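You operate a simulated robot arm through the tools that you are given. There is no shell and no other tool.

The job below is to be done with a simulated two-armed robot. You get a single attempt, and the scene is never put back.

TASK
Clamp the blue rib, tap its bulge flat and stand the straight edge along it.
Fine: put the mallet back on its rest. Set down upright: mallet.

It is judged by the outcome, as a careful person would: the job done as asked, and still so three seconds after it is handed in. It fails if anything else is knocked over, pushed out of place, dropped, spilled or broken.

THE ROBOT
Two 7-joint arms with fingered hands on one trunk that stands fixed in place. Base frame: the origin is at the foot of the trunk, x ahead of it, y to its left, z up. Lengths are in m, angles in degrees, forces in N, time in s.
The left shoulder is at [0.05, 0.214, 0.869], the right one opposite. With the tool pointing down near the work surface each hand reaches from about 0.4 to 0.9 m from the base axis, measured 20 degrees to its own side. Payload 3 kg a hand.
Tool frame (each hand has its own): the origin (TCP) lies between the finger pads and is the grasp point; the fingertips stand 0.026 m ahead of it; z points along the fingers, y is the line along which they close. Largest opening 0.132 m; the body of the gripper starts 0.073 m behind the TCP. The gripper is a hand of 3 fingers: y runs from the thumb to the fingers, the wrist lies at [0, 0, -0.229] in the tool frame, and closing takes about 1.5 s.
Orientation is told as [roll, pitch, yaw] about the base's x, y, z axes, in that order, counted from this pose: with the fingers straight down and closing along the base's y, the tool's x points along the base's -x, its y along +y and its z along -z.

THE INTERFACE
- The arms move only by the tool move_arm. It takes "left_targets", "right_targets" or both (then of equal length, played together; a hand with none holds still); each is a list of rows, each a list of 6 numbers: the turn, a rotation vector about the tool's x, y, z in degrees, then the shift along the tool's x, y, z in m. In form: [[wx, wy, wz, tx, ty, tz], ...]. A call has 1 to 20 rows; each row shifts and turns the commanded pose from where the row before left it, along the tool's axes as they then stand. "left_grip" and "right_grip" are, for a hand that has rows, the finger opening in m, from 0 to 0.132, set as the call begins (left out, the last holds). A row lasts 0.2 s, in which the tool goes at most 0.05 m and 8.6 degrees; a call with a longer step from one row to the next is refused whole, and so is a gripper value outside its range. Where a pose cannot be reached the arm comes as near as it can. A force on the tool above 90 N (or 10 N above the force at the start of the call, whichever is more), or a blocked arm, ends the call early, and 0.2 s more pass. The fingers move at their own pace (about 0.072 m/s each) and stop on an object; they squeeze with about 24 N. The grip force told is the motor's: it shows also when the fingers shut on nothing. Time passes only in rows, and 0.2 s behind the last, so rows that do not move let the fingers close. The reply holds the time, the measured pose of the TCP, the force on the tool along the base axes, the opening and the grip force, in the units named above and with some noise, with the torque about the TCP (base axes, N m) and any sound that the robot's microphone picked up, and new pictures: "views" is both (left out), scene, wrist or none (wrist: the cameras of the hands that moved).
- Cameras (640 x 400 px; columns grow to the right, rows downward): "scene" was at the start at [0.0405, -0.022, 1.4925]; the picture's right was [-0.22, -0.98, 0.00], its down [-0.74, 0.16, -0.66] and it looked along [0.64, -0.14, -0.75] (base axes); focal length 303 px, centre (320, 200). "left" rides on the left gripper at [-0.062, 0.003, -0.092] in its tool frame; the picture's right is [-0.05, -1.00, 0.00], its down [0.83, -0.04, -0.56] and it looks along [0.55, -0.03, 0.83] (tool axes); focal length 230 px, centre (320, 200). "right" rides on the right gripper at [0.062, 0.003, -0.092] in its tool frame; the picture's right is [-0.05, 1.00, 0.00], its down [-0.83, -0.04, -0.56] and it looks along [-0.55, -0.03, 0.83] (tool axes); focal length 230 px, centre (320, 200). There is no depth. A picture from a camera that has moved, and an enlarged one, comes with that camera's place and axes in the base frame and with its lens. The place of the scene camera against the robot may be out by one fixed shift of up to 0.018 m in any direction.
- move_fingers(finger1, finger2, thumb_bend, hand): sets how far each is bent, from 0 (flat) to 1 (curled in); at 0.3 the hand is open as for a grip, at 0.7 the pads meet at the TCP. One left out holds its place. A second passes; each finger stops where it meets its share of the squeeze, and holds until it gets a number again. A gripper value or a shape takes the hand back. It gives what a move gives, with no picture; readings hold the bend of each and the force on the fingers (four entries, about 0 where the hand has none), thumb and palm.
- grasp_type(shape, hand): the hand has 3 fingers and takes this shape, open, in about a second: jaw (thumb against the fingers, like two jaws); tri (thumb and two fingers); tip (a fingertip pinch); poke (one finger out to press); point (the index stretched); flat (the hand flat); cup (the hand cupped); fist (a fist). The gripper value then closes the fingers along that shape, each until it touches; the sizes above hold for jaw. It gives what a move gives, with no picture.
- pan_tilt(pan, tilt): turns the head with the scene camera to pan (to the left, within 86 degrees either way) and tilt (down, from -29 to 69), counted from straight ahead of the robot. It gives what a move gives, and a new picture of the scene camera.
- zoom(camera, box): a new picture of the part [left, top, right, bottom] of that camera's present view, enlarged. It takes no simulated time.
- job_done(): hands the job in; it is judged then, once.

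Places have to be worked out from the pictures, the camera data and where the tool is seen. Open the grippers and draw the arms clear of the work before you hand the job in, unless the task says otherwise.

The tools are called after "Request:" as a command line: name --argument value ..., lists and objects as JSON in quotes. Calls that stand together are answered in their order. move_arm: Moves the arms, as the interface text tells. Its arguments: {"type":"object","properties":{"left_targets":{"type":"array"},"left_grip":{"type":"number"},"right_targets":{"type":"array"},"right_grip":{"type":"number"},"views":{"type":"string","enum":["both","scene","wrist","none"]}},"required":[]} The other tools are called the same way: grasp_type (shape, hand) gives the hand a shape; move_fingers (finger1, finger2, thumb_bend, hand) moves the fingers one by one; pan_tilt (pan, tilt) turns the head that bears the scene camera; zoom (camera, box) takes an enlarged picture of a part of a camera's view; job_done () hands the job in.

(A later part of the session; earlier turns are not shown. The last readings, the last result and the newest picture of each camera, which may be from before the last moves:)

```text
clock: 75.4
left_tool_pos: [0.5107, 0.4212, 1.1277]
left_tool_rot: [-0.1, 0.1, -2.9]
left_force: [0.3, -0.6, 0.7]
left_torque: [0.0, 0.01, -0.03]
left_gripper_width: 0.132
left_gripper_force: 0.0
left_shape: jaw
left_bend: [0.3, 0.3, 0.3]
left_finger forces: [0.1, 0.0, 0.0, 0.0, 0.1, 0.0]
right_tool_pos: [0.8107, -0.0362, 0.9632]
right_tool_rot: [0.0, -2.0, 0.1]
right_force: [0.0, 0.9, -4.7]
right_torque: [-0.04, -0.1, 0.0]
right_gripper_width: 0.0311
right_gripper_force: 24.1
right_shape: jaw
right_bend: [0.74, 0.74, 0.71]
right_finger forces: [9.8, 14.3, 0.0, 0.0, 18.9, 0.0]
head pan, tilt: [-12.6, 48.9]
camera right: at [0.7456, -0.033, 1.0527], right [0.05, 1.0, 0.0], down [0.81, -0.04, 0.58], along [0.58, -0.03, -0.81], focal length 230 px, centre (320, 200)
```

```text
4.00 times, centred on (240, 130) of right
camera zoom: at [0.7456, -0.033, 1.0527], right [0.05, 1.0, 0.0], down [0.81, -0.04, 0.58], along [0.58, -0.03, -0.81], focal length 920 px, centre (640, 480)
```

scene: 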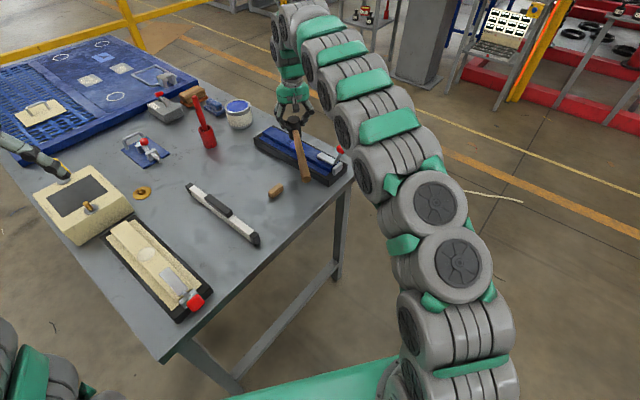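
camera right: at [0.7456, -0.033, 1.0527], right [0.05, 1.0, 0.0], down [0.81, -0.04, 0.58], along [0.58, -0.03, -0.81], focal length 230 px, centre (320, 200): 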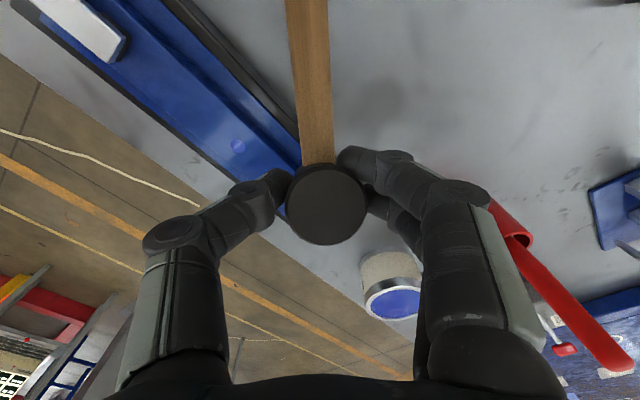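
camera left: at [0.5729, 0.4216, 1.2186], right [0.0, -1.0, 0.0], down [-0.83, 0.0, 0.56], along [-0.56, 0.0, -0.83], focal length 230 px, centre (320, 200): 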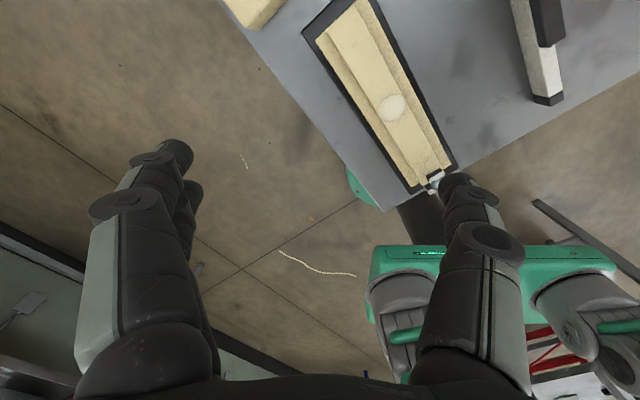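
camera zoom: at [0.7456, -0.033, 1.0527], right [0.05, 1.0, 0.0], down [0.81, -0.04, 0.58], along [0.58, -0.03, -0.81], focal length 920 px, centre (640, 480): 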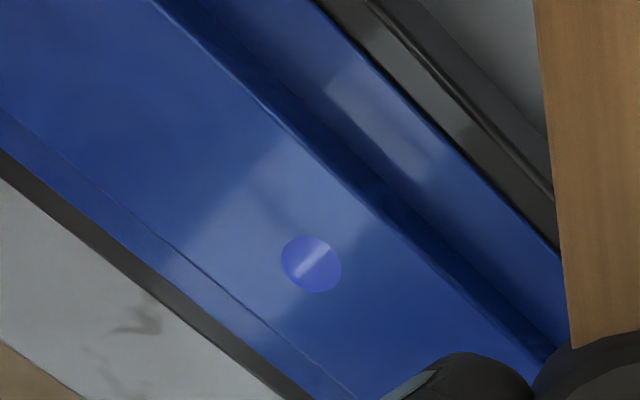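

The disc no longer changes after many taps: the bulge has reached its bottom and is flush. Now I take the mallet back: raise, yaw it parallel to its rest line, and retilt the hand, over a clear strip of table where I can level the drooped mallet first.

Request:
move_arm --right_targets '[[0, 0, 0, 0.0062, 0.015, -0.0187], [0, 0, 0, 0.0062, 0.015, -0.0187], [-0.22, 0, -6.246, 0, 0, 0], [-0.22, 0, -6.246, 0, 0, 0], [-0.22, 0, -6.246, 0, 0, 0], [-0.22, 0, -6.246, 0, 0, 0], [-0.22, 0, -6.246, 0, 0, 0], [-0.22, 0, -6.246, 0, 0, 0], [0, -8, 0, 0, 0, 0], [0, -8, 0, 0, 0, 0], [0, 0, 0, 0, 0, 0]]' --views "both"

Request:
zoom --camera "scene" --box '[200, 90, 360, 230]'

```text
clock: 77.8
left_tool_pos: [0.5093, 0.4222, 1.1269]
left_tool_rot: [0.1, -0.1, -2.8]
left_force: [-0.2, -0.6, 0.7]
left_torque: [-0.01, -0.03, -0.02]
left_gripper_width: 0.1318
left_gripper_force: 0.0
left_shape: jaw
left_bend: [0.3, 0.3, 0.3]
left_finger forces: [0.0, 0.1, 0.0, 0.1, 0.0, 0.0]
right_tool_pos: [0.7882, -0.0084, 0.9917]
right_tool_rot: [-0.1, -18.1, 37.6]
right_force: [-0.6, 0.4, -3.7]
right_torque: [0.02, -0.02, 0.01]
right_gripper_width: 0.0303
right_gripper_force: 23.5
right_shape: jaw
right_bend: [0.74, 0.73, 0.71]
right_finger forces: [7.1, 12.2, 0.0, 0.0, 17.7, 0.0]
right hand out of reach, approached as far as the arm can: row 2
head pan, tilt: [-12.6, 48.9]
camera right: at [0.7168, -0.0591, 1.0599], right [-0.57, 0.82, 0.02], down [0.52, 0.34, 0.79], along [0.64, 0.46, -0.62], focal length 230 px, centre (320, 200)
```

scene: 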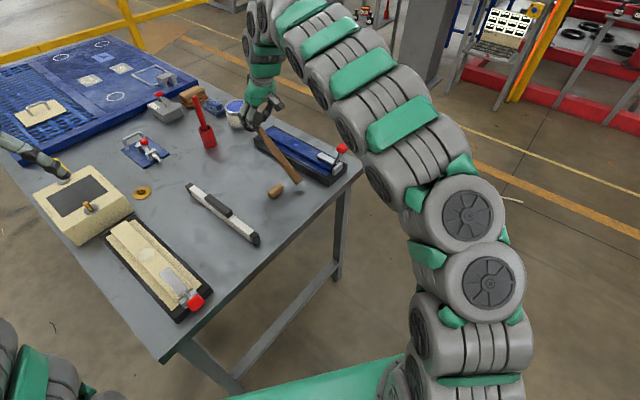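
right: 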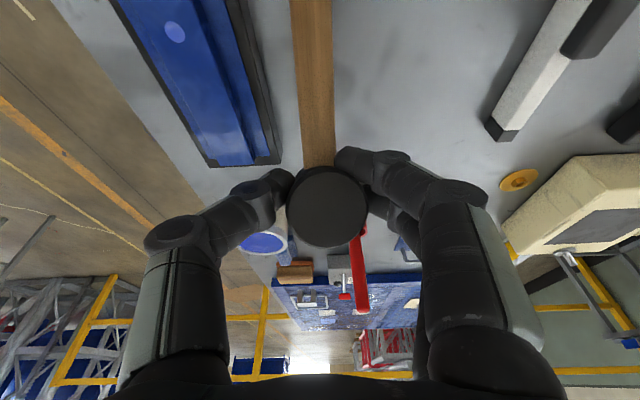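

```text
2.86 times, centred on (280, 160) of scene
camera zoom: at [0.0405, -0.0221, 1.4925], right [-0.22, -0.98, 0.0], down [-0.74, 0.16, -0.66], along [0.64, -0.14, -0.75], focal length 866 px, centre (434, 314)
```

zoom: 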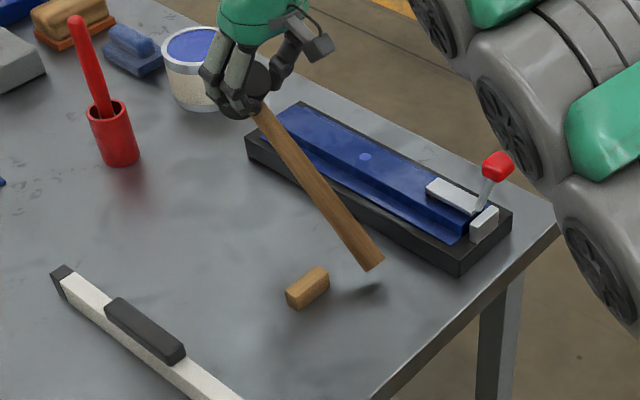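

The mallet hangs at ~40° with the tail about at table height. I now lower the head while moving forward along an arc about the tail, so the table gently rotates the mallet level in the grip.

Request:
move_arm --right_targets '[[0, 0, 0, -0.0086, 0, 0.0199], [0, 0, 0, -0.006, 0, 0.0187], [0, 0, 0, -0.0043, 0, 0.0192], [0, 0, 0, 0, 0, 0]]' --views "both"

Request:
zoom --camera "scene" --box '[200, 90, 360, 230]'

```text
clock: 78.8
left_tool_pos: [0.5097, 0.4218, 1.1273]
left_tool_rot: [0.0, 0.0, -2.9]
left_force: [0.5, 0.6, -0.4]
left_torque: [0.0, 0.03, 0.0]
left_gripper_width: 0.1318
left_gripper_force: 0.1
left_shape: jaw
left_bend: [0.3, 0.3, 0.3]
left_finger forces: [0.0, 0.0, 0.0, 0.1, 0.0, 0.1]
right_tool_pos: [0.8165, 0.0153, 0.9409]
right_tool_rot: [0.1, -18.0, 37.5]
right_force: [1.0, 0.2, -3.0]
right_torque: [-0.09, 0.08, 0.0]
right_gripper_width: 0.0302
right_gripper_force: 23.8
right_shape: jaw
right_bend: [0.75, 0.73, 0.71]
right_finger forces: [6.1, 11.7, 0.0, 0.1, 17.1, 0.0]
head pan, tilt: [-12.6, 48.9]
camera right: at [0.7453, -0.0368, 1.0105], right [-0.57, 0.82, 0.02], down [0.52, 0.34, 0.78], along [0.64, 0.45, -0.62], focal length 230 px, centre (320, 200)
```

scene: 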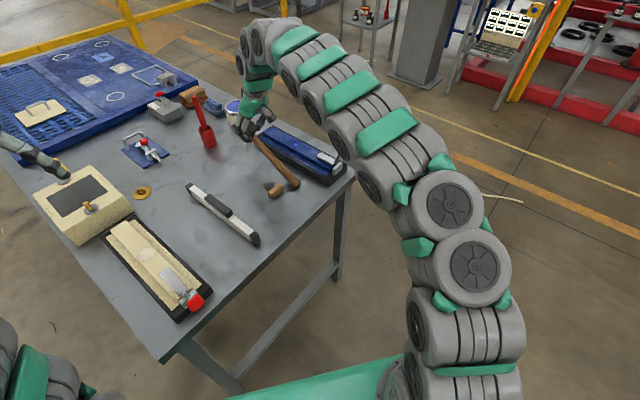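
right: 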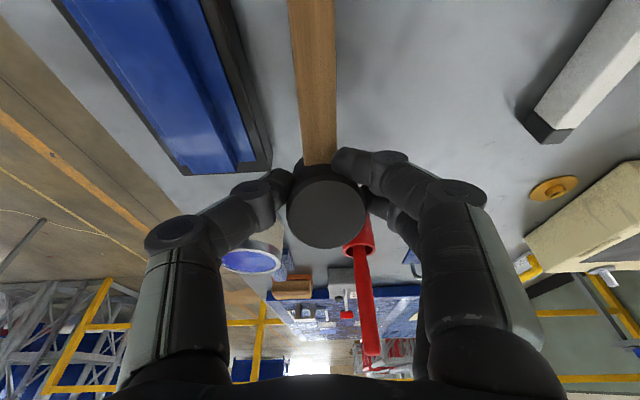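

```text
2.86 times, centred on (280, 160) of scene
camera zoom: at [0.0405, -0.022, 1.4925], right [-0.22, -0.98, 0.0], down [-0.74, 0.16, -0.66], along [0.64, -0.14, -0.75], focal length 866 px, centre (434, 314)
```

zoom: 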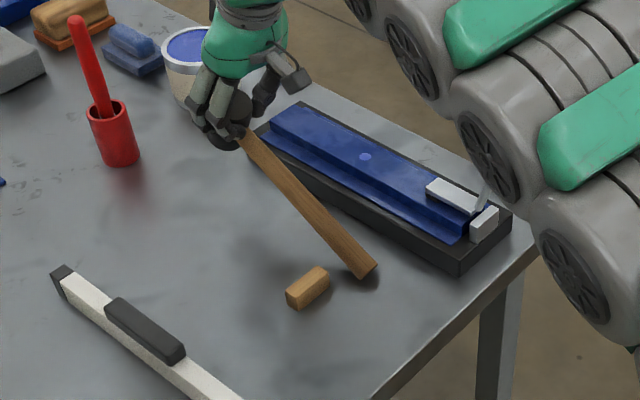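

The tail is on the table and the mallet is rotating level. I continue the arc down.

Request:
move_arm --right_targets '[[0, 0, 0, -0.0027, 0, 0.0195], [0, 0, 0, -0.001, 0, 0.0197], [0, 0, 0, 0.0008, 0, 0.0196], [0, 0, 0, 0, 0, 0]]' --views "both"

Request:
zoom --camera "scene" --box '[200, 90, 360, 230]'

```text
clock: 79.8
left_tool_pos: [0.51, 0.4211, 1.1265]
left_tool_rot: [0.0, 0.0, -2.9]
left_force: [0.2, -1.1, -0.2]
left_torque: [0.01, 0.02, -0.01]
left_gripper_width: 0.1318
left_gripper_force: 0.1
left_shape: jaw
left_bend: [0.3, 0.3, 0.3]
left_finger forces: [0.1, 0.1, 0.0, 0.1, 0.1, 0.0]
right_tool_pos: [0.8333, 0.0268, 0.8867]
right_tool_rot: [-0.1, -18.0, 37.5]
right_force: [0.7, 0.6, -1.8]
right_torque: [-0.08, 0.12, 0.01]
right_gripper_width: 0.0291
right_gripper_force: 23.7
right_shape: jaw
right_bend: [0.76, 0.73, 0.71]
right_finger forces: [6.3, 11.2, 0.0, 0.0, 15.6, 0.0]
head pan, tilt: [-12.6, 48.9]
camera right: at [0.7622, -0.0246, 0.9559], right [-0.57, 0.82, 0.02], down [0.52, 0.34, 0.79], along [0.64, 0.46, -0.62], focal length 230 px, centre (320, 200)
```

scene: 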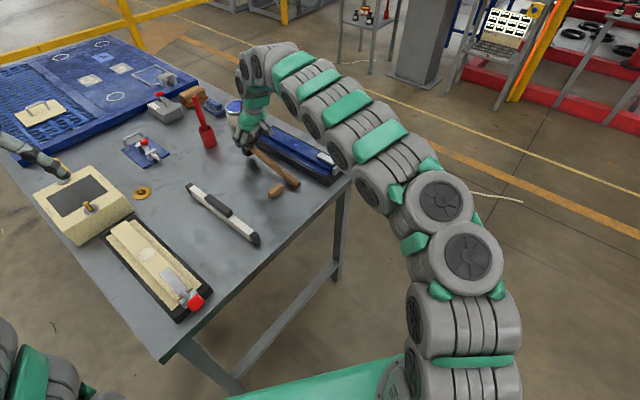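
right: 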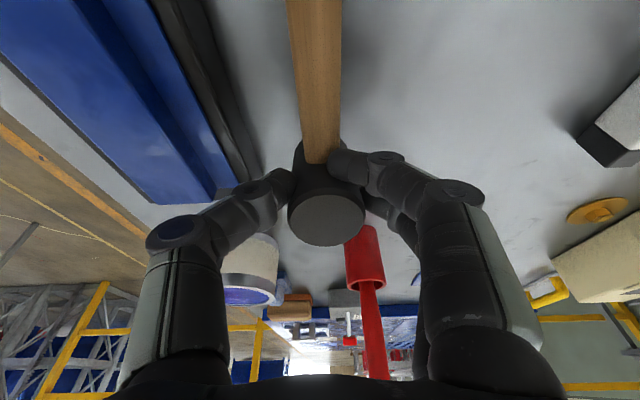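

```text
2.86 times, centred on (280, 160) of scene
camera zoom: at [0.0406, -0.022, 1.4925], right [-0.22, -0.98, 0.0], down [-0.74, 0.16, -0.66], along [0.64, -0.14, -0.75], focal length 866 px, centre (434, 314)
```

zoom: 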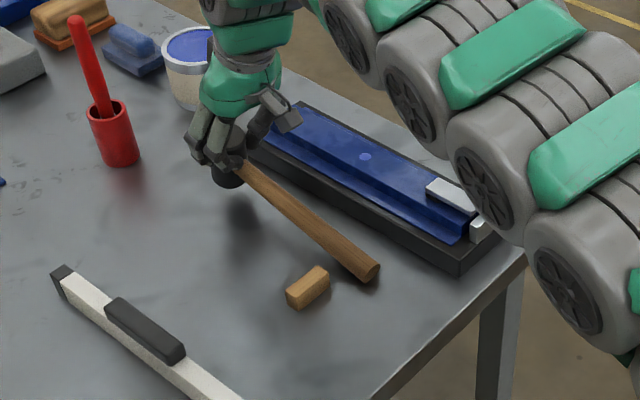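

Nearly level now. I lower the last bit in small steps until the head's face stands on the table.

Request:
move_arm --right_targets '[[0, 0, 0, 0.0009, 0, 0.0092], [0, 0, 0, 0, 0, 0]]' --views "none"

Request:
move_arm --right_targets '[[0, 0, 0, 0.0006, 0, 0.005], [0, 0, 0, 0, 0, 0]]' --views "wrist"

Request:
zoom --camera "scene" --box '[210, 100, 310, 200]'

```text
clock: 80.4
left_tool_pos: [0.511, 0.4215, 1.1271]
left_tool_rot: [0.0, -0.1, -2.8]
left_force: [0.6, 0.0, -0.3]
left_torque: [0.0, 0.01, -0.03]
left_gripper_width: 0.1319
left_gripper_force: 0.1
left_shape: jaw
left_bend: [0.3, 0.3, 0.3]
left_finger forces: [0.0, 0.0, 0.0, 0.0, 0.1, 0.1]
right_tool_pos: [0.8338, 0.0289, 0.8782]
right_tool_rot: [0.1, -18.0, 37.4]
right_force: [1.7, 0.9, 0.0]
right_torque: [-0.15, 0.2, 0.03]
right_gripper_width: 0.0291
right_gripper_force: 24.6
right_shape: jaw
right_bend: [0.76, 0.73, 0.71]
right_finger forces: [10.6, 10.8, 0.0, 0.0, 15.6, 0.1]
head pan, tilt: [-12.6, 48.9]
```

```text
clock: 81.0
left_tool_pos: [0.5109, 0.4224, 1.1269]
left_tool_rot: [0.1, 0.0, -2.9]
left_force: [-0.2, -1.2, 1.3]
left_torque: [-0.01, 0.01, -0.02]
left_gripper_width: 0.1317
left_gripper_force: 0.0
left_shape: jaw
left_bend: [0.3, 0.3, 0.3]
left_finger forces: [0.0, 0.1, 0.0, 0.0, 0.0, 0.1]
right_tool_pos: [0.8357, 0.0291, 0.8736]
right_tool_rot: [-0.1, -18.0, 37.5]
right_force: [2.4, 0.1, -1.0]
right_torque: [-0.17, 0.22, -0.03]
right_gripper_width: 0.0291
right_gripper_force: 23.5
right_shape: jaw
right_bend: [0.76, 0.72, 0.71]
right_finger forces: [11.8, 10.5, 0.0, 0.1, 15.6, 0.1]
head pan, tilt: [-12.6, 48.9]
camera right: at [0.764, -0.0225, 0.9422], right [-0.57, 0.82, 0.02], down [0.52, 0.34, 0.78], along [0.64, 0.46, -0.62], focal length 230 px, centre (320, 200)
```

right: 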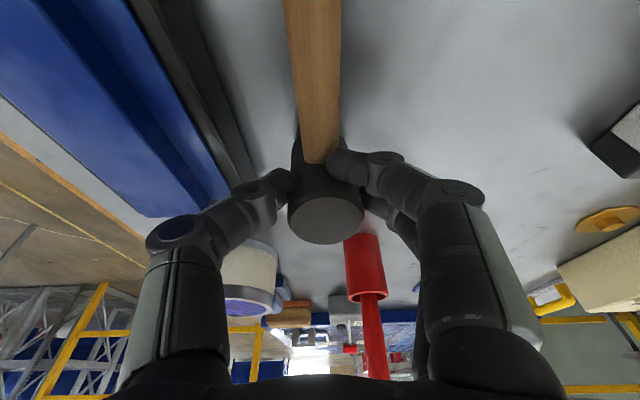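

```text
4.00 times, centred on (260, 150) of scene
camera zoom: at [0.0406, -0.022, 1.4925], right [-0.22, -0.98, 0.0], down [-0.74, 0.16, -0.66], along [0.64, -0.14, -0.75], focal length 1212 px, centre (560, 400)
```

zoom: 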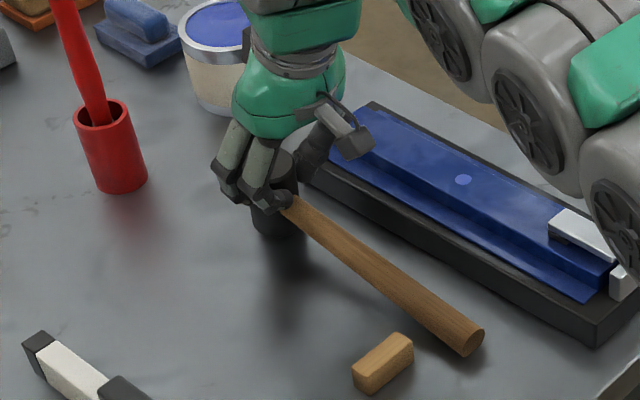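

The head is about to stand on the table. I lower a few more mm until the table carries it.

Request:
move_arm --right_targets '[[0, 0, 0, 0.0005, 0, 0.004], [0, 0, 0, 0, 0, 0]]' --views "none"

Request:
move_arm --right_targets '[[0, 0, 0, 0.0005, 0, 0.004], [0, 0, 0, 0, 0, 0]]' --views "wrist"

Request:
zoom --camera "scene" --box '[210, 100, 310, 200]'

Request:
zoom --camera "right" --box '[220, 100, 430, 280]'

```text
clock: 81.6
left_tool_pos: [0.511, 0.4224, 1.1282]
left_tool_rot: [0.0, -0.1, -2.9]
left_force: [-0.3, -0.6, 0.8]
left_torque: [-0.01, 0.0, -0.01]
left_gripper_width: 0.1319
left_gripper_force: 0.1
left_shape: jaw
left_bend: [0.3, 0.3, 0.3]
left_finger forces: [0.0, 0.1, 0.1, 0.0, 0.0, 0.1]
right_tool_pos: [0.8363, 0.029, 0.8695]
right_tool_rot: [0.0, -18.0, 37.5]
right_force: [0.5, 0.4, -1.6]
right_torque: [-0.21, 0.25, -0.01]
right_gripper_width: 0.0292
right_gripper_force: 24.1
right_shape: jaw
right_bend: [0.76, 0.72, 0.71]
right_finger forces: [12.7, 10.5, 0.1, 0.0, 15.6, 0.1]
head pan, tilt: [-12.6, 48.9]
```

```text
clock: 82.2
left_tool_pos: [0.5109, 0.4209, 1.1274]
left_tool_rot: [-0.1, -0.1, -2.8]
left_force: [0.6, -0.6, 0.7]
left_torque: [0.01, -0.03, -0.02]
left_gripper_width: 0.1318
left_gripper_force: 0.0
left_shape: jaw
left_bend: [0.3, 0.3, 0.3]
left_finger forces: [0.0, 0.0, 0.0, 0.0, 0.0, 0.1]
right_tool_pos: [0.8363, 0.0288, 0.8679]
right_tool_rot: [0.0, -18.0, 37.5]
right_force: [-5.9, -2.2, 25.3]
right_torque: [-0.07, 0.38, -0.11]
right_gripper_width: 0.0306
right_gripper_force: 24.4
right_shape: jaw
right_bend: [0.78, 0.73, 0.71]
right_finger forces: [24.0, 11.4, 0.0, 0.0, 22.1, 0.0]
head pan, tilt: [-12.6, 48.9]
camera right: at [0.7656, -0.022, 0.9355], right [-0.57, 0.82, 0.02], down [0.52, 0.34, 0.79], along [0.64, 0.45, -0.62], focal length 230 px, centre (320, 200)
```

right: 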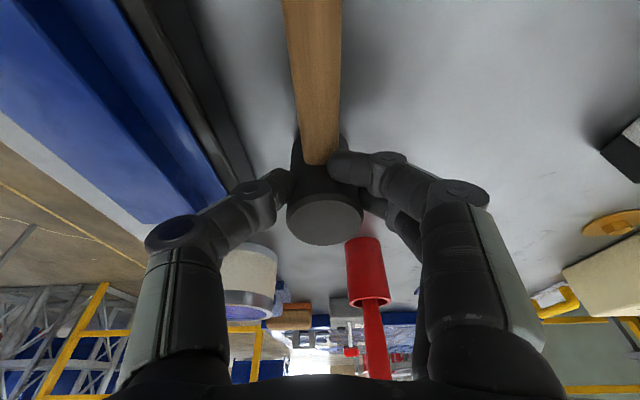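

```text
4.00 times, centred on (260, 150) of scene
camera zoom: at [0.04, -0.0221, 1.4925], right [-0.22, -0.98, 0.0], down [-0.74, 0.17, -0.66], along [0.64, -0.14, -0.75], focal length 1212 px, centre (560, 400)
```

zoom: 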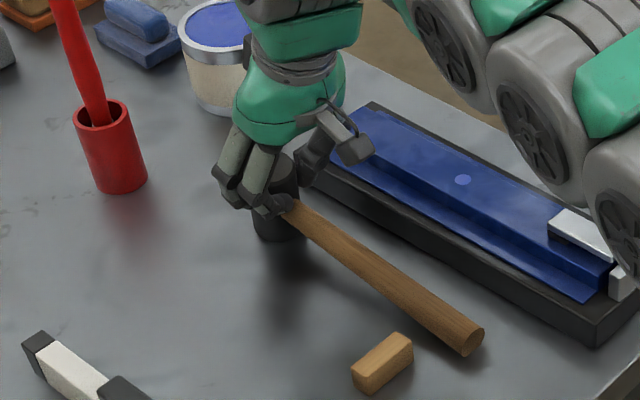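

```text
2.22 times, centred on (325, 190) of right
camera zoom: at [0.7656, -0.022, 0.9355], right [-0.57, 0.82, 0.02], down [0.52, 0.34, 0.79], along [0.64, 0.45, -0.62], focal length 511 px, centre (309, 222)
```

zoom: 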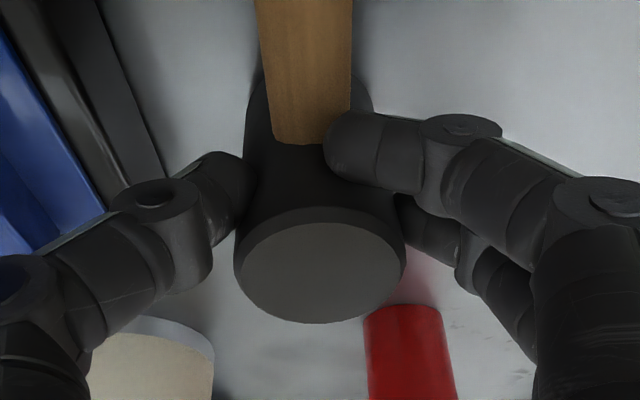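

The head stands firmly on the table (25 N). I ease off 2 mm and open the fingers to regrip squarely, since one finger has crept toward the handle.

Request:
move_arm --right_targets '[[0, 0, 0, -0.0006, 0, -0.0018], [0, 0, 0, 0, 0, 0]]' --views "none"

Request:
move_arm --right_targets '[[0, 0, 0, 0, 0, 0], [0, 0, 0, 0, 0, 0], [0, 0, 0, 0, 0, 0], [0, 0, 0, 0, 0, 0]]' --right_grip 0.085 --views "wrist"

Request:
zoom --camera "scene" --box '[210, 100, 310, 200]'

Request:
zoom --camera "right" --box '[220, 100, 430, 280]'

```text
clock: 82.8
left_tool_pos: [0.5108, 0.4206, 1.1281]
left_tool_rot: [-0.1, 0.1, -2.9]
left_force: [-0.4, 0.7, 0.6]
left_torque: [-0.01, 0.03, 0.0]
left_gripper_width: 0.1321
left_gripper_force: 0.0
left_shape: jaw
left_bend: [0.3, 0.3, 0.3]
left_finger forces: [0.0, 0.0, 0.1, 0.0, 0.0, 0.0]
right_tool_pos: [0.8371, 0.0302, 0.8682]
right_tool_rot: [0.0, -18.1, 37.5]
right_force: [-0.7, -2.9, 14.7]
right_torque: [-0.18, 0.19, -0.07]
right_gripper_width: 0.0301
right_gripper_force: 23.5
right_shape: jaw
right_bend: [0.78, 0.73, 0.71]
right_finger forces: [16.3, 11.9, 0.0, 0.0, 20.5, 0.1]
head pan, tilt: [-12.6, 48.9]
```

```text
clock: 83.8
left_tool_pos: [0.5104, 0.4217, 1.1265]
left_tool_rot: [0.0, -0.1, -2.9]
left_force: [0.1, 0.1, -0.1]
left_torque: [0.02, 0.0, 0.03]
left_gripper_width: 0.1318
left_gripper_force: 0.0
left_shape: jaw
left_bend: [0.3, 0.3, 0.3]
left_finger forces: [0.1, 0.0, 0.0, 0.0, 0.0, 0.0]
right_tool_pos: [0.8366, 0.0301, 0.8682]
right_tool_rot: [0.0, -17.9, 37.5]
right_force: [-0.3, -0.1, 0.1]
right_torque: [0.03, 0.02, 0.01]
right_gripper_width: 0.0848
right_gripper_force: 0.1
right_shape: jaw
right_bend: [0.7, 0.7, 0.68]
right_finger forces: [0.0, 0.1, 0.1, 0.0, 0.0, 0.0]
head pan, tilt: [-12.6, 48.9]
camera right: at [0.7653, -0.0214, 0.9361], right [-0.57, 0.82, 0.02], down [0.52, 0.34, 0.78], along [0.64, 0.46, -0.62], focal length 230 px, centre (320, 200)
```

right: 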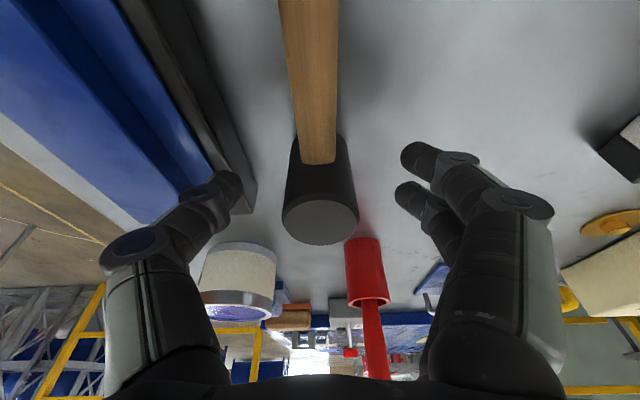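

```text
4.00 times, centred on (260, 150) of scene
camera zoom: at [0.0405, -0.022, 1.4925], right [-0.22, -0.98, 0.0], down [-0.74, 0.16, -0.66], along [0.64, -0.14, -0.75], focal length 1212 px, centre (560, 400)
```

zoom: 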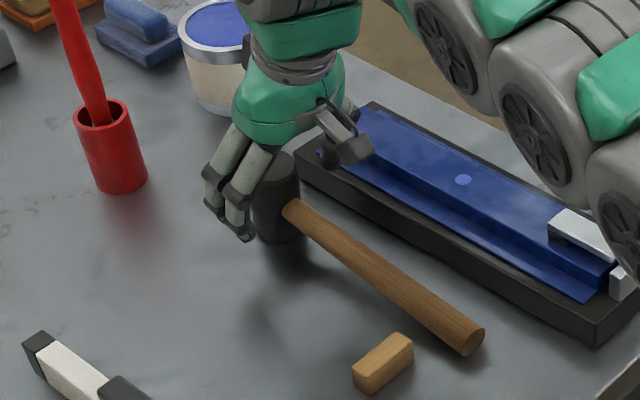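

```text
2.22 times, centred on (325, 190) of right
camera zoom: at [0.7653, -0.0214, 0.9361], right [-0.57, 0.82, 0.02], down [0.52, 0.34, 0.78], along [0.64, 0.46, -0.62], focal length 511 px, centre (309, 222)
```

zoom: 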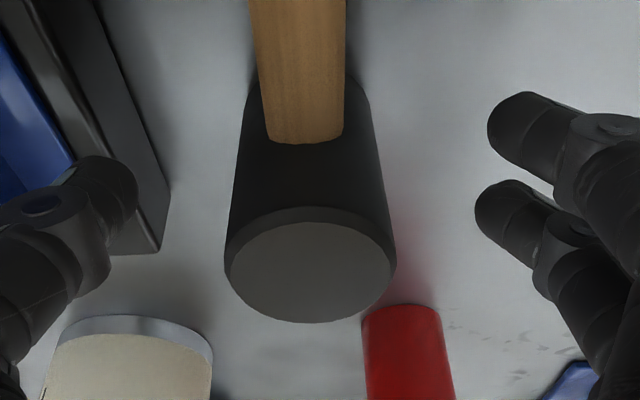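

The mallet stands by itself (head and tail on the table); its axis is ~1 cm ahead of the tips. I move forward 1 cm and close again, centred on the head.

Request:
move_arm --right_targets '[[0, 0, 0, -0.0091, -0.0014, 0.0061], [0, 0, 0, 0, 0, 0]]' --views "none"

Request:
move_arm --right_targets '[[0, 0, 0, 0, 0, 0], [0, 0, 0, 0, 0, 0], [0, 0, 0, 0, 0, 0], [0, 0, 0, 0, 0, 0], [0, 0, 0, 0, 0, 0], [0, 0, 0, 0, 0, 0]]' --right_grip 0.0 --views "wrist"

Request:
zoom --camera "right" --box '[220, 100, 430, 280]'

```text
clock: 84.4
left_tool_pos: [0.5098, 0.4214, 1.1272]
left_tool_rot: [0.0, 0.0, -2.9]
left_force: [-1.0, 0.1, -0.1]
left_torque: [-0.01, 0.0, -0.02]
left_gripper_width: 0.132
left_gripper_force: 0.0
left_shape: jaw
left_bend: [0.3, 0.3, 0.3]
left_finger forces: [0.0, 0.1, 0.1, 0.1, 0.0, 0.1]
right_tool_pos: [0.8468, 0.0352, 0.8653]
right_tool_rot: [0.0, -18.0, 37.5]
right_force: [-0.7, -0.2, 0.5]
right_torque: [0.06, 0.0, -0.02]
right_gripper_width: 0.0848
right_gripper_force: 0.0
right_shape: jaw
right_bend: [0.7, 0.7, 0.68]
right_finger forces: [0.1, 0.1, 0.1, 0.1, 0.1, 0.0]
head pan, tilt: [-12.6, 48.9]
```

```text
clock: 85.8
left_tool_pos: [0.5098, 0.4216, 1.1264]
left_tool_rot: [-0.1, 0.0, -2.9]
left_force: [-0.2, -0.5, 0.1]
left_torque: [0.01, 0.03, 0.0]
left_gripper_width: 0.1317
left_gripper_force: 0.1
left_shape: jaw
left_bend: [0.3, 0.3, 0.3]
left_finger forces: [0.0, 0.1, 0.0, 0.0, 0.0, 0.0]
right_tool_pos: [0.8446, 0.0339, 0.8638]
right_tool_rot: [0.1, -18.0, 37.5]
right_force: [-0.6, -0.6, -0.1]
right_torque: [-0.04, 0.06, -0.03]
right_gripper_width: 0.033
right_gripper_force: 24.3
right_shape: jaw
right_bend: [0.73, 0.73, 0.7]
right_finger forces: [10.8, 11.1, 0.1, 0.1, 21.3, 0.1]
head pan, tilt: [-12.6, 48.9]
camera right: at [0.7748, -0.0162, 0.9331], right [-0.57, 0.82, 0.02], down [0.52, 0.34, 0.78], along [0.64, 0.46, -0.62], focal length 230 px, centre (320, 200)
```

right: 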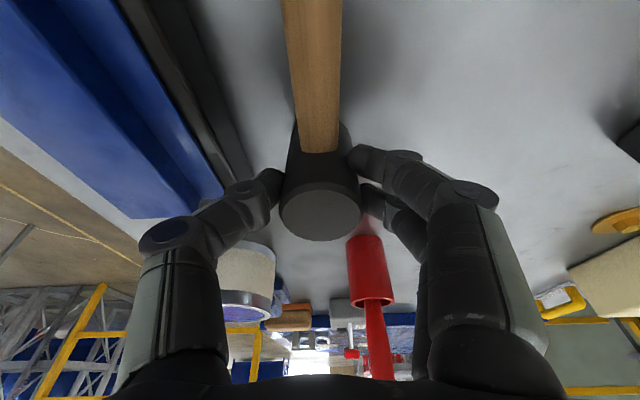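

```text
2.22 times, centred on (325, 190) of right
camera zoom: at [0.7748, -0.0162, 0.9331], right [-0.57, 0.82, 0.02], down [0.52, 0.34, 0.78], along [0.64, 0.46, -0.62], focal length 511 px, centre (309, 222)
```

zoom: 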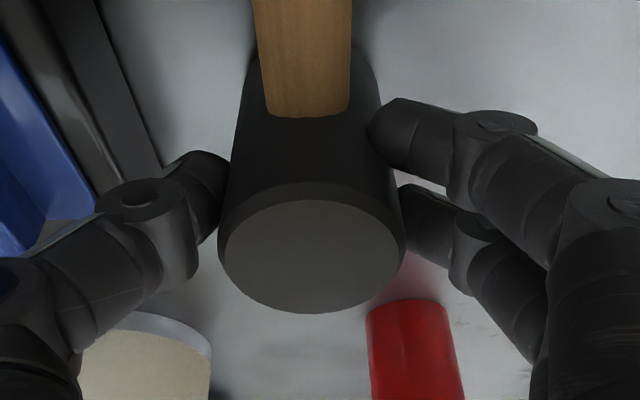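

A clean centred grip again (thumb 21 N, fingers 11 N). I lift 7 cm slowly and carry it over to its rest line.

Request:
move_arm --right_targets '[[0, 0, 0, -0.0043, 0, -0.0133], [0, 0, 0, -0.0043, 0, -0.0133], [0, 0, 0, -0.0043, 0, -0.0133], [0, 0, 0, -0.0043, 0, -0.0133], [0, 0, 0, -0.0043, 0, -0.0133], [0, 0, 0, -0.0048, 0.0158, 0.0016], [0, 0, 0, -0.0048, 0.0158, 0.0016], [0, 0, 0, -0.0048, 0.0158, 0.0016], [0, 0, 0, -0.0048, 0.0158, 0.0016], [0, 0, 0, 0, 0, 0]]' --views "both"

Request:
zoom --camera "scene" --box '[200, 90, 300, 210]'

Request:
zoom --camera "right" --box '[220, 0, 430, 280]'

```text
clock: 88.0
left_tool_pos: [0.5107, 0.4212, 1.1266]
left_tool_rot: [0.0, -0.1, -3.0]
left_force: [0.3, -0.1, -0.1]
left_torque: [0.0, -0.03, 0.03]
left_gripper_width: 0.1321
left_gripper_force: 0.0
left_shape: jaw
left_bend: [0.3, 0.3, 0.3]
left_finger forces: [0.0, 0.0, 0.1, 0.1, 0.0, 0.1]
right_tool_pos: [0.8221, 0.0967, 0.9341]
right_tool_rot: [0.1, -18.0, 37.5]
right_force: [-0.3, -0.1, -3.1]
right_torque: [0.04, -0.07, -0.01]
right_gripper_width: 0.0325
right_gripper_force: 23.9
right_shape: jaw
right_bend: [0.73, 0.74, 0.7]
right_finger forces: [10.1, 12.2, 0.1, 0.0, 21.7, 0.0]
head pan, tilt: [-12.6, 48.9]
camera right: at [0.7519, 0.0463, 1.0025], right [-0.57, 0.82, 0.02], down [0.52, 0.34, 0.78], along [0.64, 0.45, -0.62], focal length 230 px, centre (320, 200)
```

scene: 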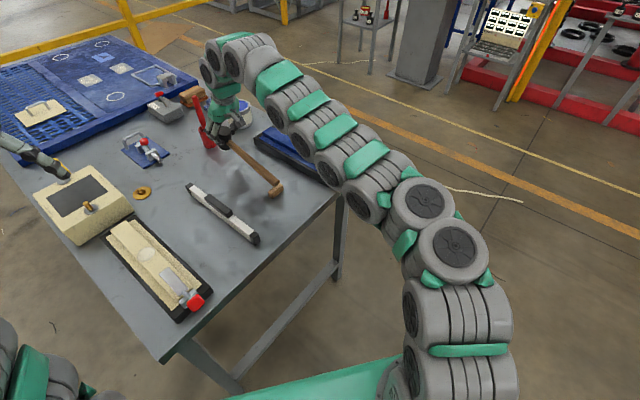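
right: 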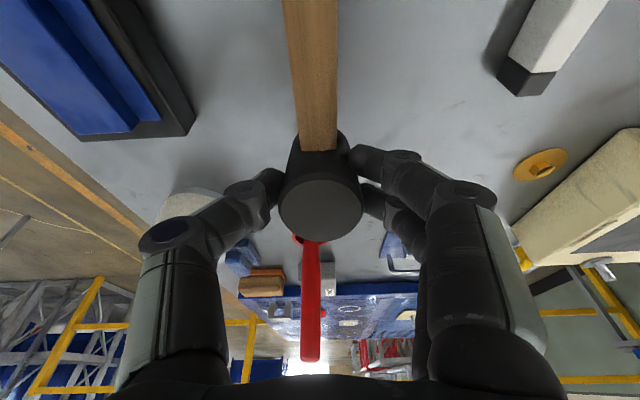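

```text
3.33 times, centred on (250, 150) of scene
camera zoom: at [0.0406, -0.022, 1.4925], right [-0.22, -0.98, 0.0], down [-0.74, 0.16, -0.66], along [0.64, -0.14, -0.75], focal length 1010 px, centre (553, 367)
```

zoom: 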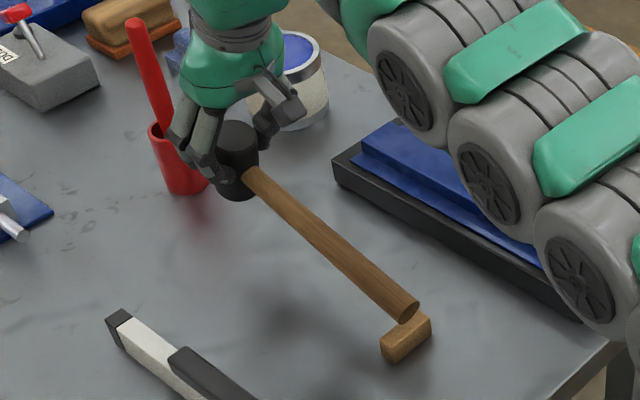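

```text
1.43 times, centred on (325, 140) of right
camera zoom: at [0.7519, 0.0463, 1.0025], right [-0.57, 0.82, 0.02], down [0.52, 0.34, 0.78], along [0.64, 0.45, -0.62], focal length 329 px, centre (313, 286)
```

zoom: 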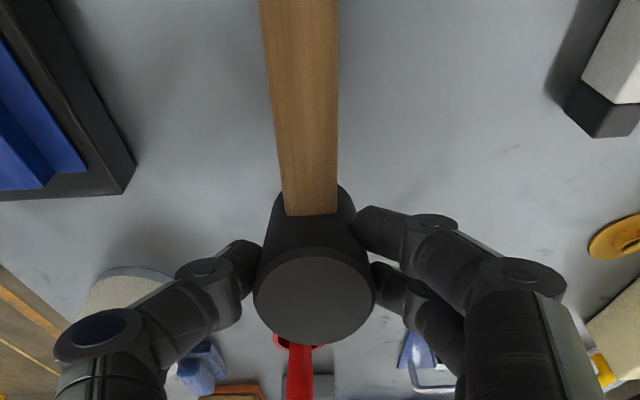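

The tail hovers right over the rest block. I lower along a near-vertical path, drifting slightly forward so the tail doesn't drag the rest.

Request:
move_arm --right_targets '[[0, 0, 0, 0.0028, 0, 0.0138], [0, 0, 0, 0.0028, 0, 0.0138], [0, 0, 0, 0, 0, 0]]' --views "wrist"

Request:
zoom --camera "scene" --box '[200, 90, 300, 210]'

```text
clock: 88.8
left_tool_pos: [0.5109, 0.4211, 1.1248]
left_tool_rot: [-0.1, 0.1, -2.9]
left_force: [-1.1, 0.2, -0.1]
left_torque: [-0.01, 0.02, 0.03]
left_gripper_width: 0.1321
left_gripper_force: 0.1
left_shape: jaw
left_bend: [0.3, 0.3, 0.3]
left_finger forces: [0.0, 0.0, 0.0, 0.1, 0.0, 0.0]
right_tool_pos: [0.8248, 0.0998, 0.9065]
right_tool_rot: [0.0, -18.1, 37.5]
right_force: [-0.5, -0.3, -3.7]
right_torque: [0.01, 0.01, 0.0]
right_gripper_width: 0.0328
right_gripper_force: 24.6
right_shape: jaw
right_bend: [0.73, 0.74, 0.7]
right_finger forces: [10.7, 12.2, 0.0, 0.0, 21.8, 0.0]
head pan, tilt: [-12.6, 48.9]
camera right: at [0.7546, 0.0486, 0.9747], right [-0.57, 0.82, 0.02], down [0.52, 0.34, 0.78], along [0.64, 0.45, -0.62], focal length 230 px, centre (320, 200)
```

right: 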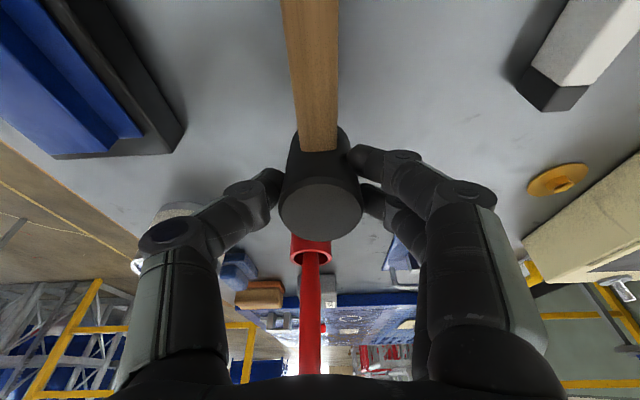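

```text
3.33 times, centred on (250, 150) of scene
camera zoom: at [0.0406, -0.022, 1.4925], right [-0.22, -0.98, 0.0], down [-0.74, 0.16, -0.66], along [0.64, -0.14, -0.75], focal length 1010 px, centre (553, 367)
```

zoom: 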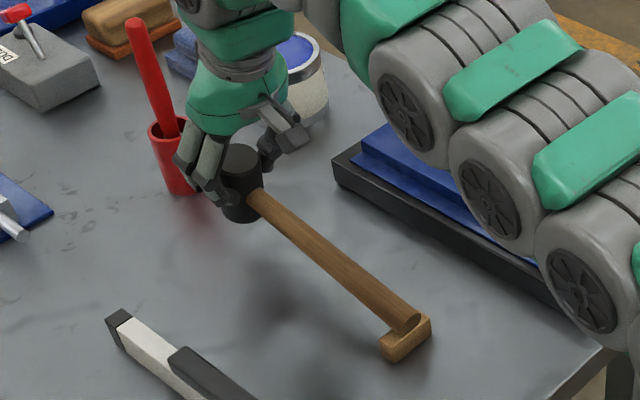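

The tail has landed on the rest without moving it. I keep lowering the head.

Request:
move_arm --right_targets '[[0, 0, 0, 0.0028, 0, 0.0138], [0, 0, 0, 0.0028, 0, 0.0138], [0, 0, 0, 0, 0, 0]]' --views "wrist"

Request:
zoom --camera "scene" --box '[200, 90, 300, 210]'

```text
clock: 89.6
left_tool_pos: [0.509, 0.4216, 1.128]
left_tool_rot: [0.0, 0.0, -3.0]
left_force: [-0.3, 0.5, -0.5]
left_torque: [0.01, 0.01, -0.01]
left_gripper_width: 0.1318
left_gripper_force: 0.0
left_shape: jaw
left_bend: [0.3, 0.3, 0.3]
left_finger forces: [0.0, 0.0, 0.0, 0.0, 0.1, 0.0]
right_tool_pos: [0.8278, 0.1005, 0.8783]
right_tool_rot: [0.0, -17.9, 37.5]
right_force: [1.2, 1.1, -2.7]
right_torque: [-0.06, 0.13, 0.0]
right_gripper_width: 0.0327
right_gripper_force: 24.1
right_shape: jaw
right_bend: [0.73, 0.73, 0.7]
right_finger forces: [13.4, 10.9, 0.0, 0.1, 22.5, 0.0]
head pan, tilt: [-12.6, 48.9]
camera right: at [0.7575, 0.0503, 0.9469], right [-0.57, 0.82, 0.02], down [0.52, 0.34, 0.78], along [0.64, 0.46, -0.62], focal length 230 px, centre (320, 200)
```

right: 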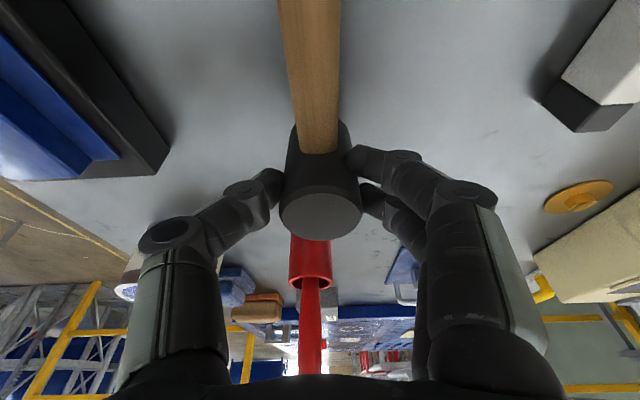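

```text
3.33 times, centred on (250, 150) of scene
camera zoom: at [0.0406, -0.022, 1.4925], right [-0.22, -0.98, 0.0], down [-0.74, 0.16, -0.66], along [0.64, -0.14, -0.75], focal length 1010 px, centre (553, 367)
```

zoom: 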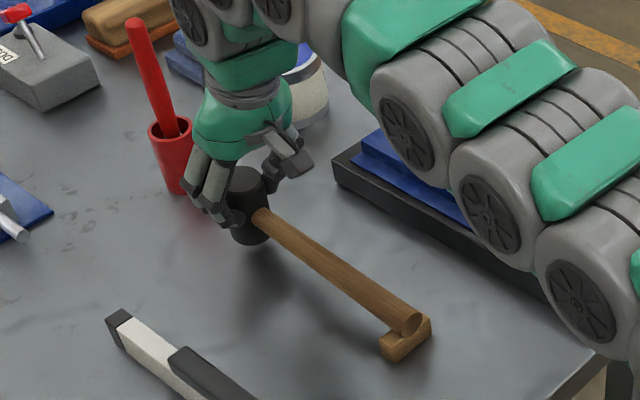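

The head is coming down level with the tail on the rest and the rest in place. I lower the last ~1.5 cm in small steps until the table carries the head.

Request:
move_arm --right_targets '[[0, 0, 0, 0.002, 0, 0.0076], [0, 0, 0, 0, 0, 0]]' --views "none"

Request:
move_arm --right_targets '[[0, 0, 0, 0.0011, 0, 0.0038], [0, 0, 0, 0, 0, 0]]' --views "none"

Request:
zoom --camera "scene" --box '[200, 90, 300, 210]'

```text
clock: 90.2
left_tool_pos: [0.51, 0.4228, 1.1274]
left_tool_rot: [0.0, -0.1, -3.0]
left_force: [-0.8, 0.1, 0.9]
left_torque: [0.0, -0.02, 0.02]
left_gripper_width: 0.1319
left_gripper_force: 0.2
left_shape: jaw
left_bend: [0.3, 0.3, 0.3]
left_finger forces: [0.1, 0.0, 0.1, 0.1, 0.0, 0.0]
right_tool_pos: [0.8283, 0.1019, 0.87]
right_tool_rot: [0.0, -17.9, 37.5]
right_force: [-0.7, -1.0, -2.1]
right_torque: [-0.14, 0.19, 0.0]
right_gripper_width: 0.0327
right_gripper_force: 24.0
right_shape: jaw
right_bend: [0.73, 0.73, 0.7]
right_finger forces: [14.5, 10.7, 0.0, 0.0, 22.9, 0.0]
head pan, tilt: [-12.6, 48.9]
```

```text
clock: 90.8
left_tool_pos: [0.5106, 0.422, 1.1272]
left_tool_rot: [-0.1, -0.1, -2.9]
left_force: [-0.1, -0.3, -0.6]
left_torque: [0.01, 0.0, -0.01]
left_gripper_width: 0.1319
left_gripper_force: 0.1
left_shape: jaw
left_bend: [0.3, 0.3, 0.3]
left_finger forces: [0.0, 0.0, 0.1, 0.0, 0.0, 0.0]
right_tool_pos: [0.829, 0.1016, 0.8665]
right_tool_rot: [0.0, -18.1, 37.5]
right_force: [1.1, 1.3, -2.9]
right_torque: [-0.15, 0.18, 0.04]
right_gripper_width: 0.0323
right_gripper_force: 24.2
right_shape: jaw
right_bend: [0.73, 0.73, 0.7]
right_finger forces: [14.7, 10.5, 0.1, 0.0, 23.0, 0.1]
head pan, tilt: [-12.6, 48.9]
```

```text
3.33 times, centred on (250, 150) of scene
camera zoom: at [0.0406, -0.022, 1.4925], right [-0.22, -0.98, 0.0], down [-0.74, 0.16, -0.66], along [0.64, -0.14, -0.75], focal length 1010 px, centre (553, 367)
```

zoom: 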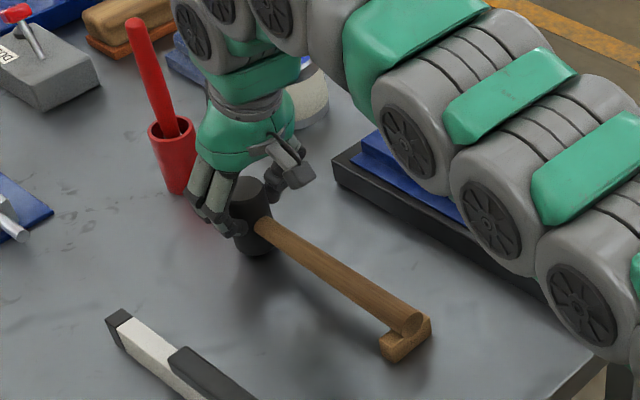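

Just about down; two more small steps to feel the table.

Request:
move_arm --right_targets '[[0, 0, 0, 0.0009, 0, 0.0028], [0, 0, 0, 0, 0, 0]]' --views "none"

Request:
move_arm --right_targets '[[0, 0, 0, 0.0006, 0, 0.0019], [0, 0, 0, 0, 0, 0]]' --views "wrist"

Request:
zoom --camera "scene" --box '[200, 90, 300, 210]'

```text
clock: 91.4
left_tool_pos: [0.5106, 0.4209, 1.1269]
left_tool_rot: [0.0, 0.0, -2.9]
left_force: [0.4, 0.6, -0.3]
left_torque: [-0.01, 0.01, 0.0]
left_gripper_width: 0.1318
left_gripper_force: 0.1
left_shape: jaw
left_bend: [0.3, 0.3, 0.3]
left_finger forces: [0.1, 0.0, 0.0, 0.0, 0.1, 0.0]
right_tool_pos: [0.8284, 0.1015, 0.8644]
right_tool_rot: [0.0, -18.0, 37.6]
right_force: [0.9, 1.3, -2.0]
right_torque: [-0.12, 0.2, 0.0]
right_gripper_width: 0.0323
right_gripper_force: 24.3
right_shape: jaw
right_bend: [0.74, 0.73, 0.7]
right_finger forces: [14.9, 10.6, 0.0, 0.1, 22.8, 0.0]
head pan, tilt: [-12.6, 48.9]
```

```text
clock: 92.0
left_tool_pos: [0.5096, 0.4207, 1.1274]
left_tool_rot: [0.1, 0.0, -2.9]
left_force: [0.2, 0.0, -0.3]
left_torque: [-0.02, 0.01, 0.03]
left_gripper_width: 0.1319
left_gripper_force: 0.0
left_shape: jaw
left_bend: [0.3, 0.3, 0.3]
left_finger forces: [0.0, 0.0, 0.0, 0.0, 0.0, 0.0]
right_tool_pos: [0.8292, 0.1015, 0.8631]
right_tool_rot: [0.0, -18.2, 37.4]
right_force: [-0.6, 0.4, 10.1]
right_torque: [-0.12, 0.12, -0.01]
right_gripper_width: 0.0328
right_gripper_force: 23.7
right_shape: jaw
right_bend: [0.74, 0.73, 0.7]
right_finger forces: [15.5, 11.6, 0.1, 0.1, 24.0, 0.0]
head pan, tilt: [-12.6, 48.9]
camera right: at [0.7579, 0.0508, 0.9308], right [-0.57, 0.82, 0.02], down [0.52, 0.34, 0.79], along [0.64, 0.46, -0.62], focal length 230 px, centre (320, 200)
```

right: 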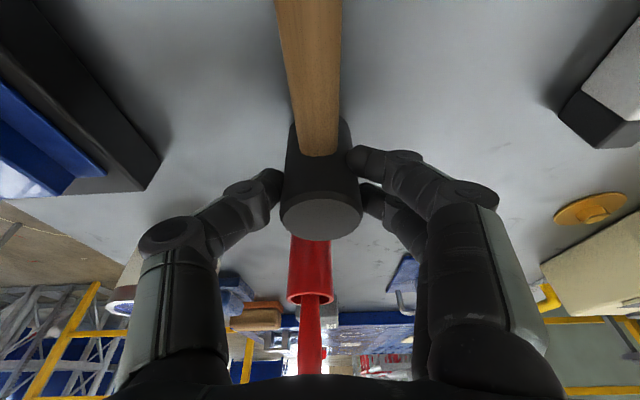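

```text
3.33 times, centred on (250, 150) of scene
camera zoom: at [0.0403, -0.0221, 1.4925], right [-0.22, -0.98, 0.0], down [-0.74, 0.16, -0.66], along [0.64, -0.14, -0.75], focal length 1010 px, centre (553, 367)
```

zoom: 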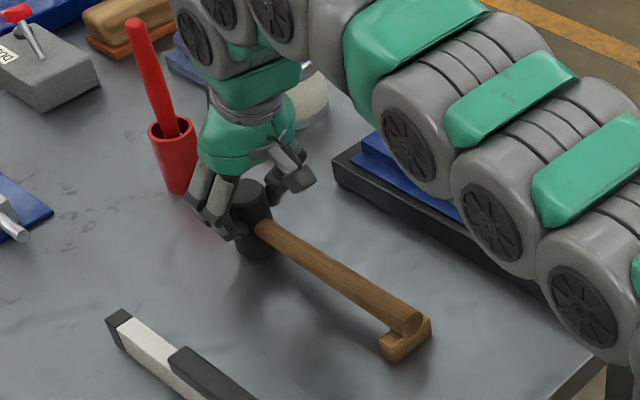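

The head now stands on the table (12 N) with the handle on the rest. I ease off 1 mm, open the fingers and check it stays.

Request:
move_arm --right_targets '[[0, 0, 0, -0.0003, 0, -0.0009], [0, 0, 0, 0, 0, 0]]' --views "none"

Request:
move_arm --right_targets '[[0, 0, 0, 0, 0, 0], [0, 0, 0, 0, 0, 0], [0, 0, 0, 0, 0, 0], [0, 0, 0, 0, 0, 0]]' --right_grip 0.085 --views "wrist"

Request:
zoom --camera "scene" --box '[200, 90, 300, 210]'

```text
clock: 92.6
left_tool_pos: [0.5094, 0.4219, 1.1273]
left_tool_rot: [0.1, 0.0, -2.9]
left_force: [0.4, 0.7, 0.5]
left_torque: [-0.03, -0.01, 0.02]
left_gripper_width: 0.132
left_gripper_force: 0.1
left_shape: jaw
left_bend: [0.3, 0.3, 0.3]
left_finger forces: [0.0, 0.0, 0.1, 0.0, 0.0, 0.0]
right_tool_pos: [0.8287, 0.1016, 0.8633]
right_tool_rot: [0.0, -18.1, 37.5]
right_force: [0.7, 0.3, 3.6]
right_torque: [-0.16, 0.08, 0.0]
right_gripper_width: 0.0326
right_gripper_force: 24.1
right_shape: jaw
right_bend: [0.74, 0.73, 0.7]
right_finger forces: [14.7, 11.2, 0.0, 0.0, 23.5, 0.0]
head pan, tilt: [-12.6, 48.9]
```

```text
clock: 93.6
left_tool_pos: [0.5104, 0.422, 1.1267]
left_tool_rot: [0.1, 0.1, -2.9]
left_force: [-0.7, 0.3, 0.1]
left_torque: [0.05, 0.0, 0.01]
left_gripper_width: 0.1321
left_gripper_force: 0.1
left_shape: jaw
left_bend: [0.3, 0.3, 0.3]
left_finger forces: [0.0, 0.1, 0.1, 0.0, 0.0, 0.0]
right_tool_pos: [0.8286, 0.1016, 0.8631]
right_tool_rot: [0.0, -18.0, 37.5]
right_force: [-1.0, -0.6, 0.3]
right_torque: [0.01, -0.02, 0.01]
right_gripper_width: 0.0847
right_gripper_force: 0.1
right_shape: jaw
right_bend: [0.7, 0.7, 0.68]
right_finger forces: [0.0, 0.1, 0.0, 0.1, 0.0, 0.0]
head pan, tilt: [-12.6, 48.9]
camera right: at [0.7578, 0.0508, 0.9313], right [-0.57, 0.82, 0.02], down [0.52, 0.34, 0.78], along [0.64, 0.46, -0.62], focal length 230 px, centre (320, 200)
```

right: 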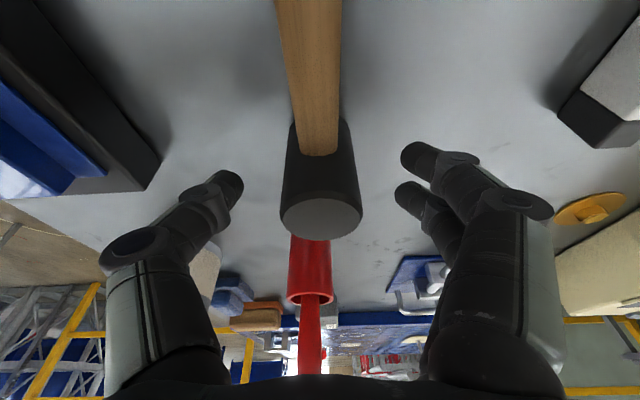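

```text
3.33 times, centred on (250, 150) of scene
camera zoom: at [0.0405, -0.022, 1.4925], right [-0.22, -0.98, 0.0], down [-0.74, 0.16, -0.66], along [0.64, -0.14, -0.75], focal length 1010 px, centre (553, 367)
```

zoom: 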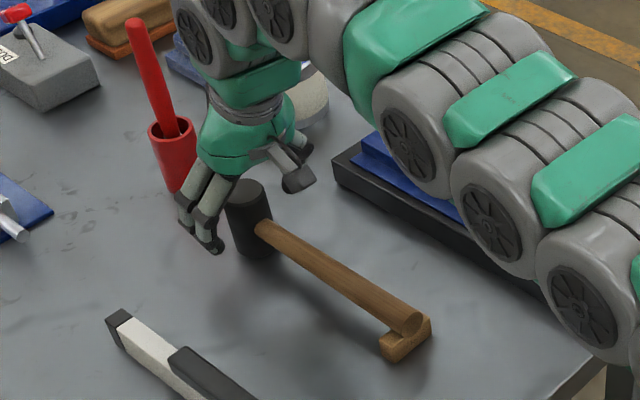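

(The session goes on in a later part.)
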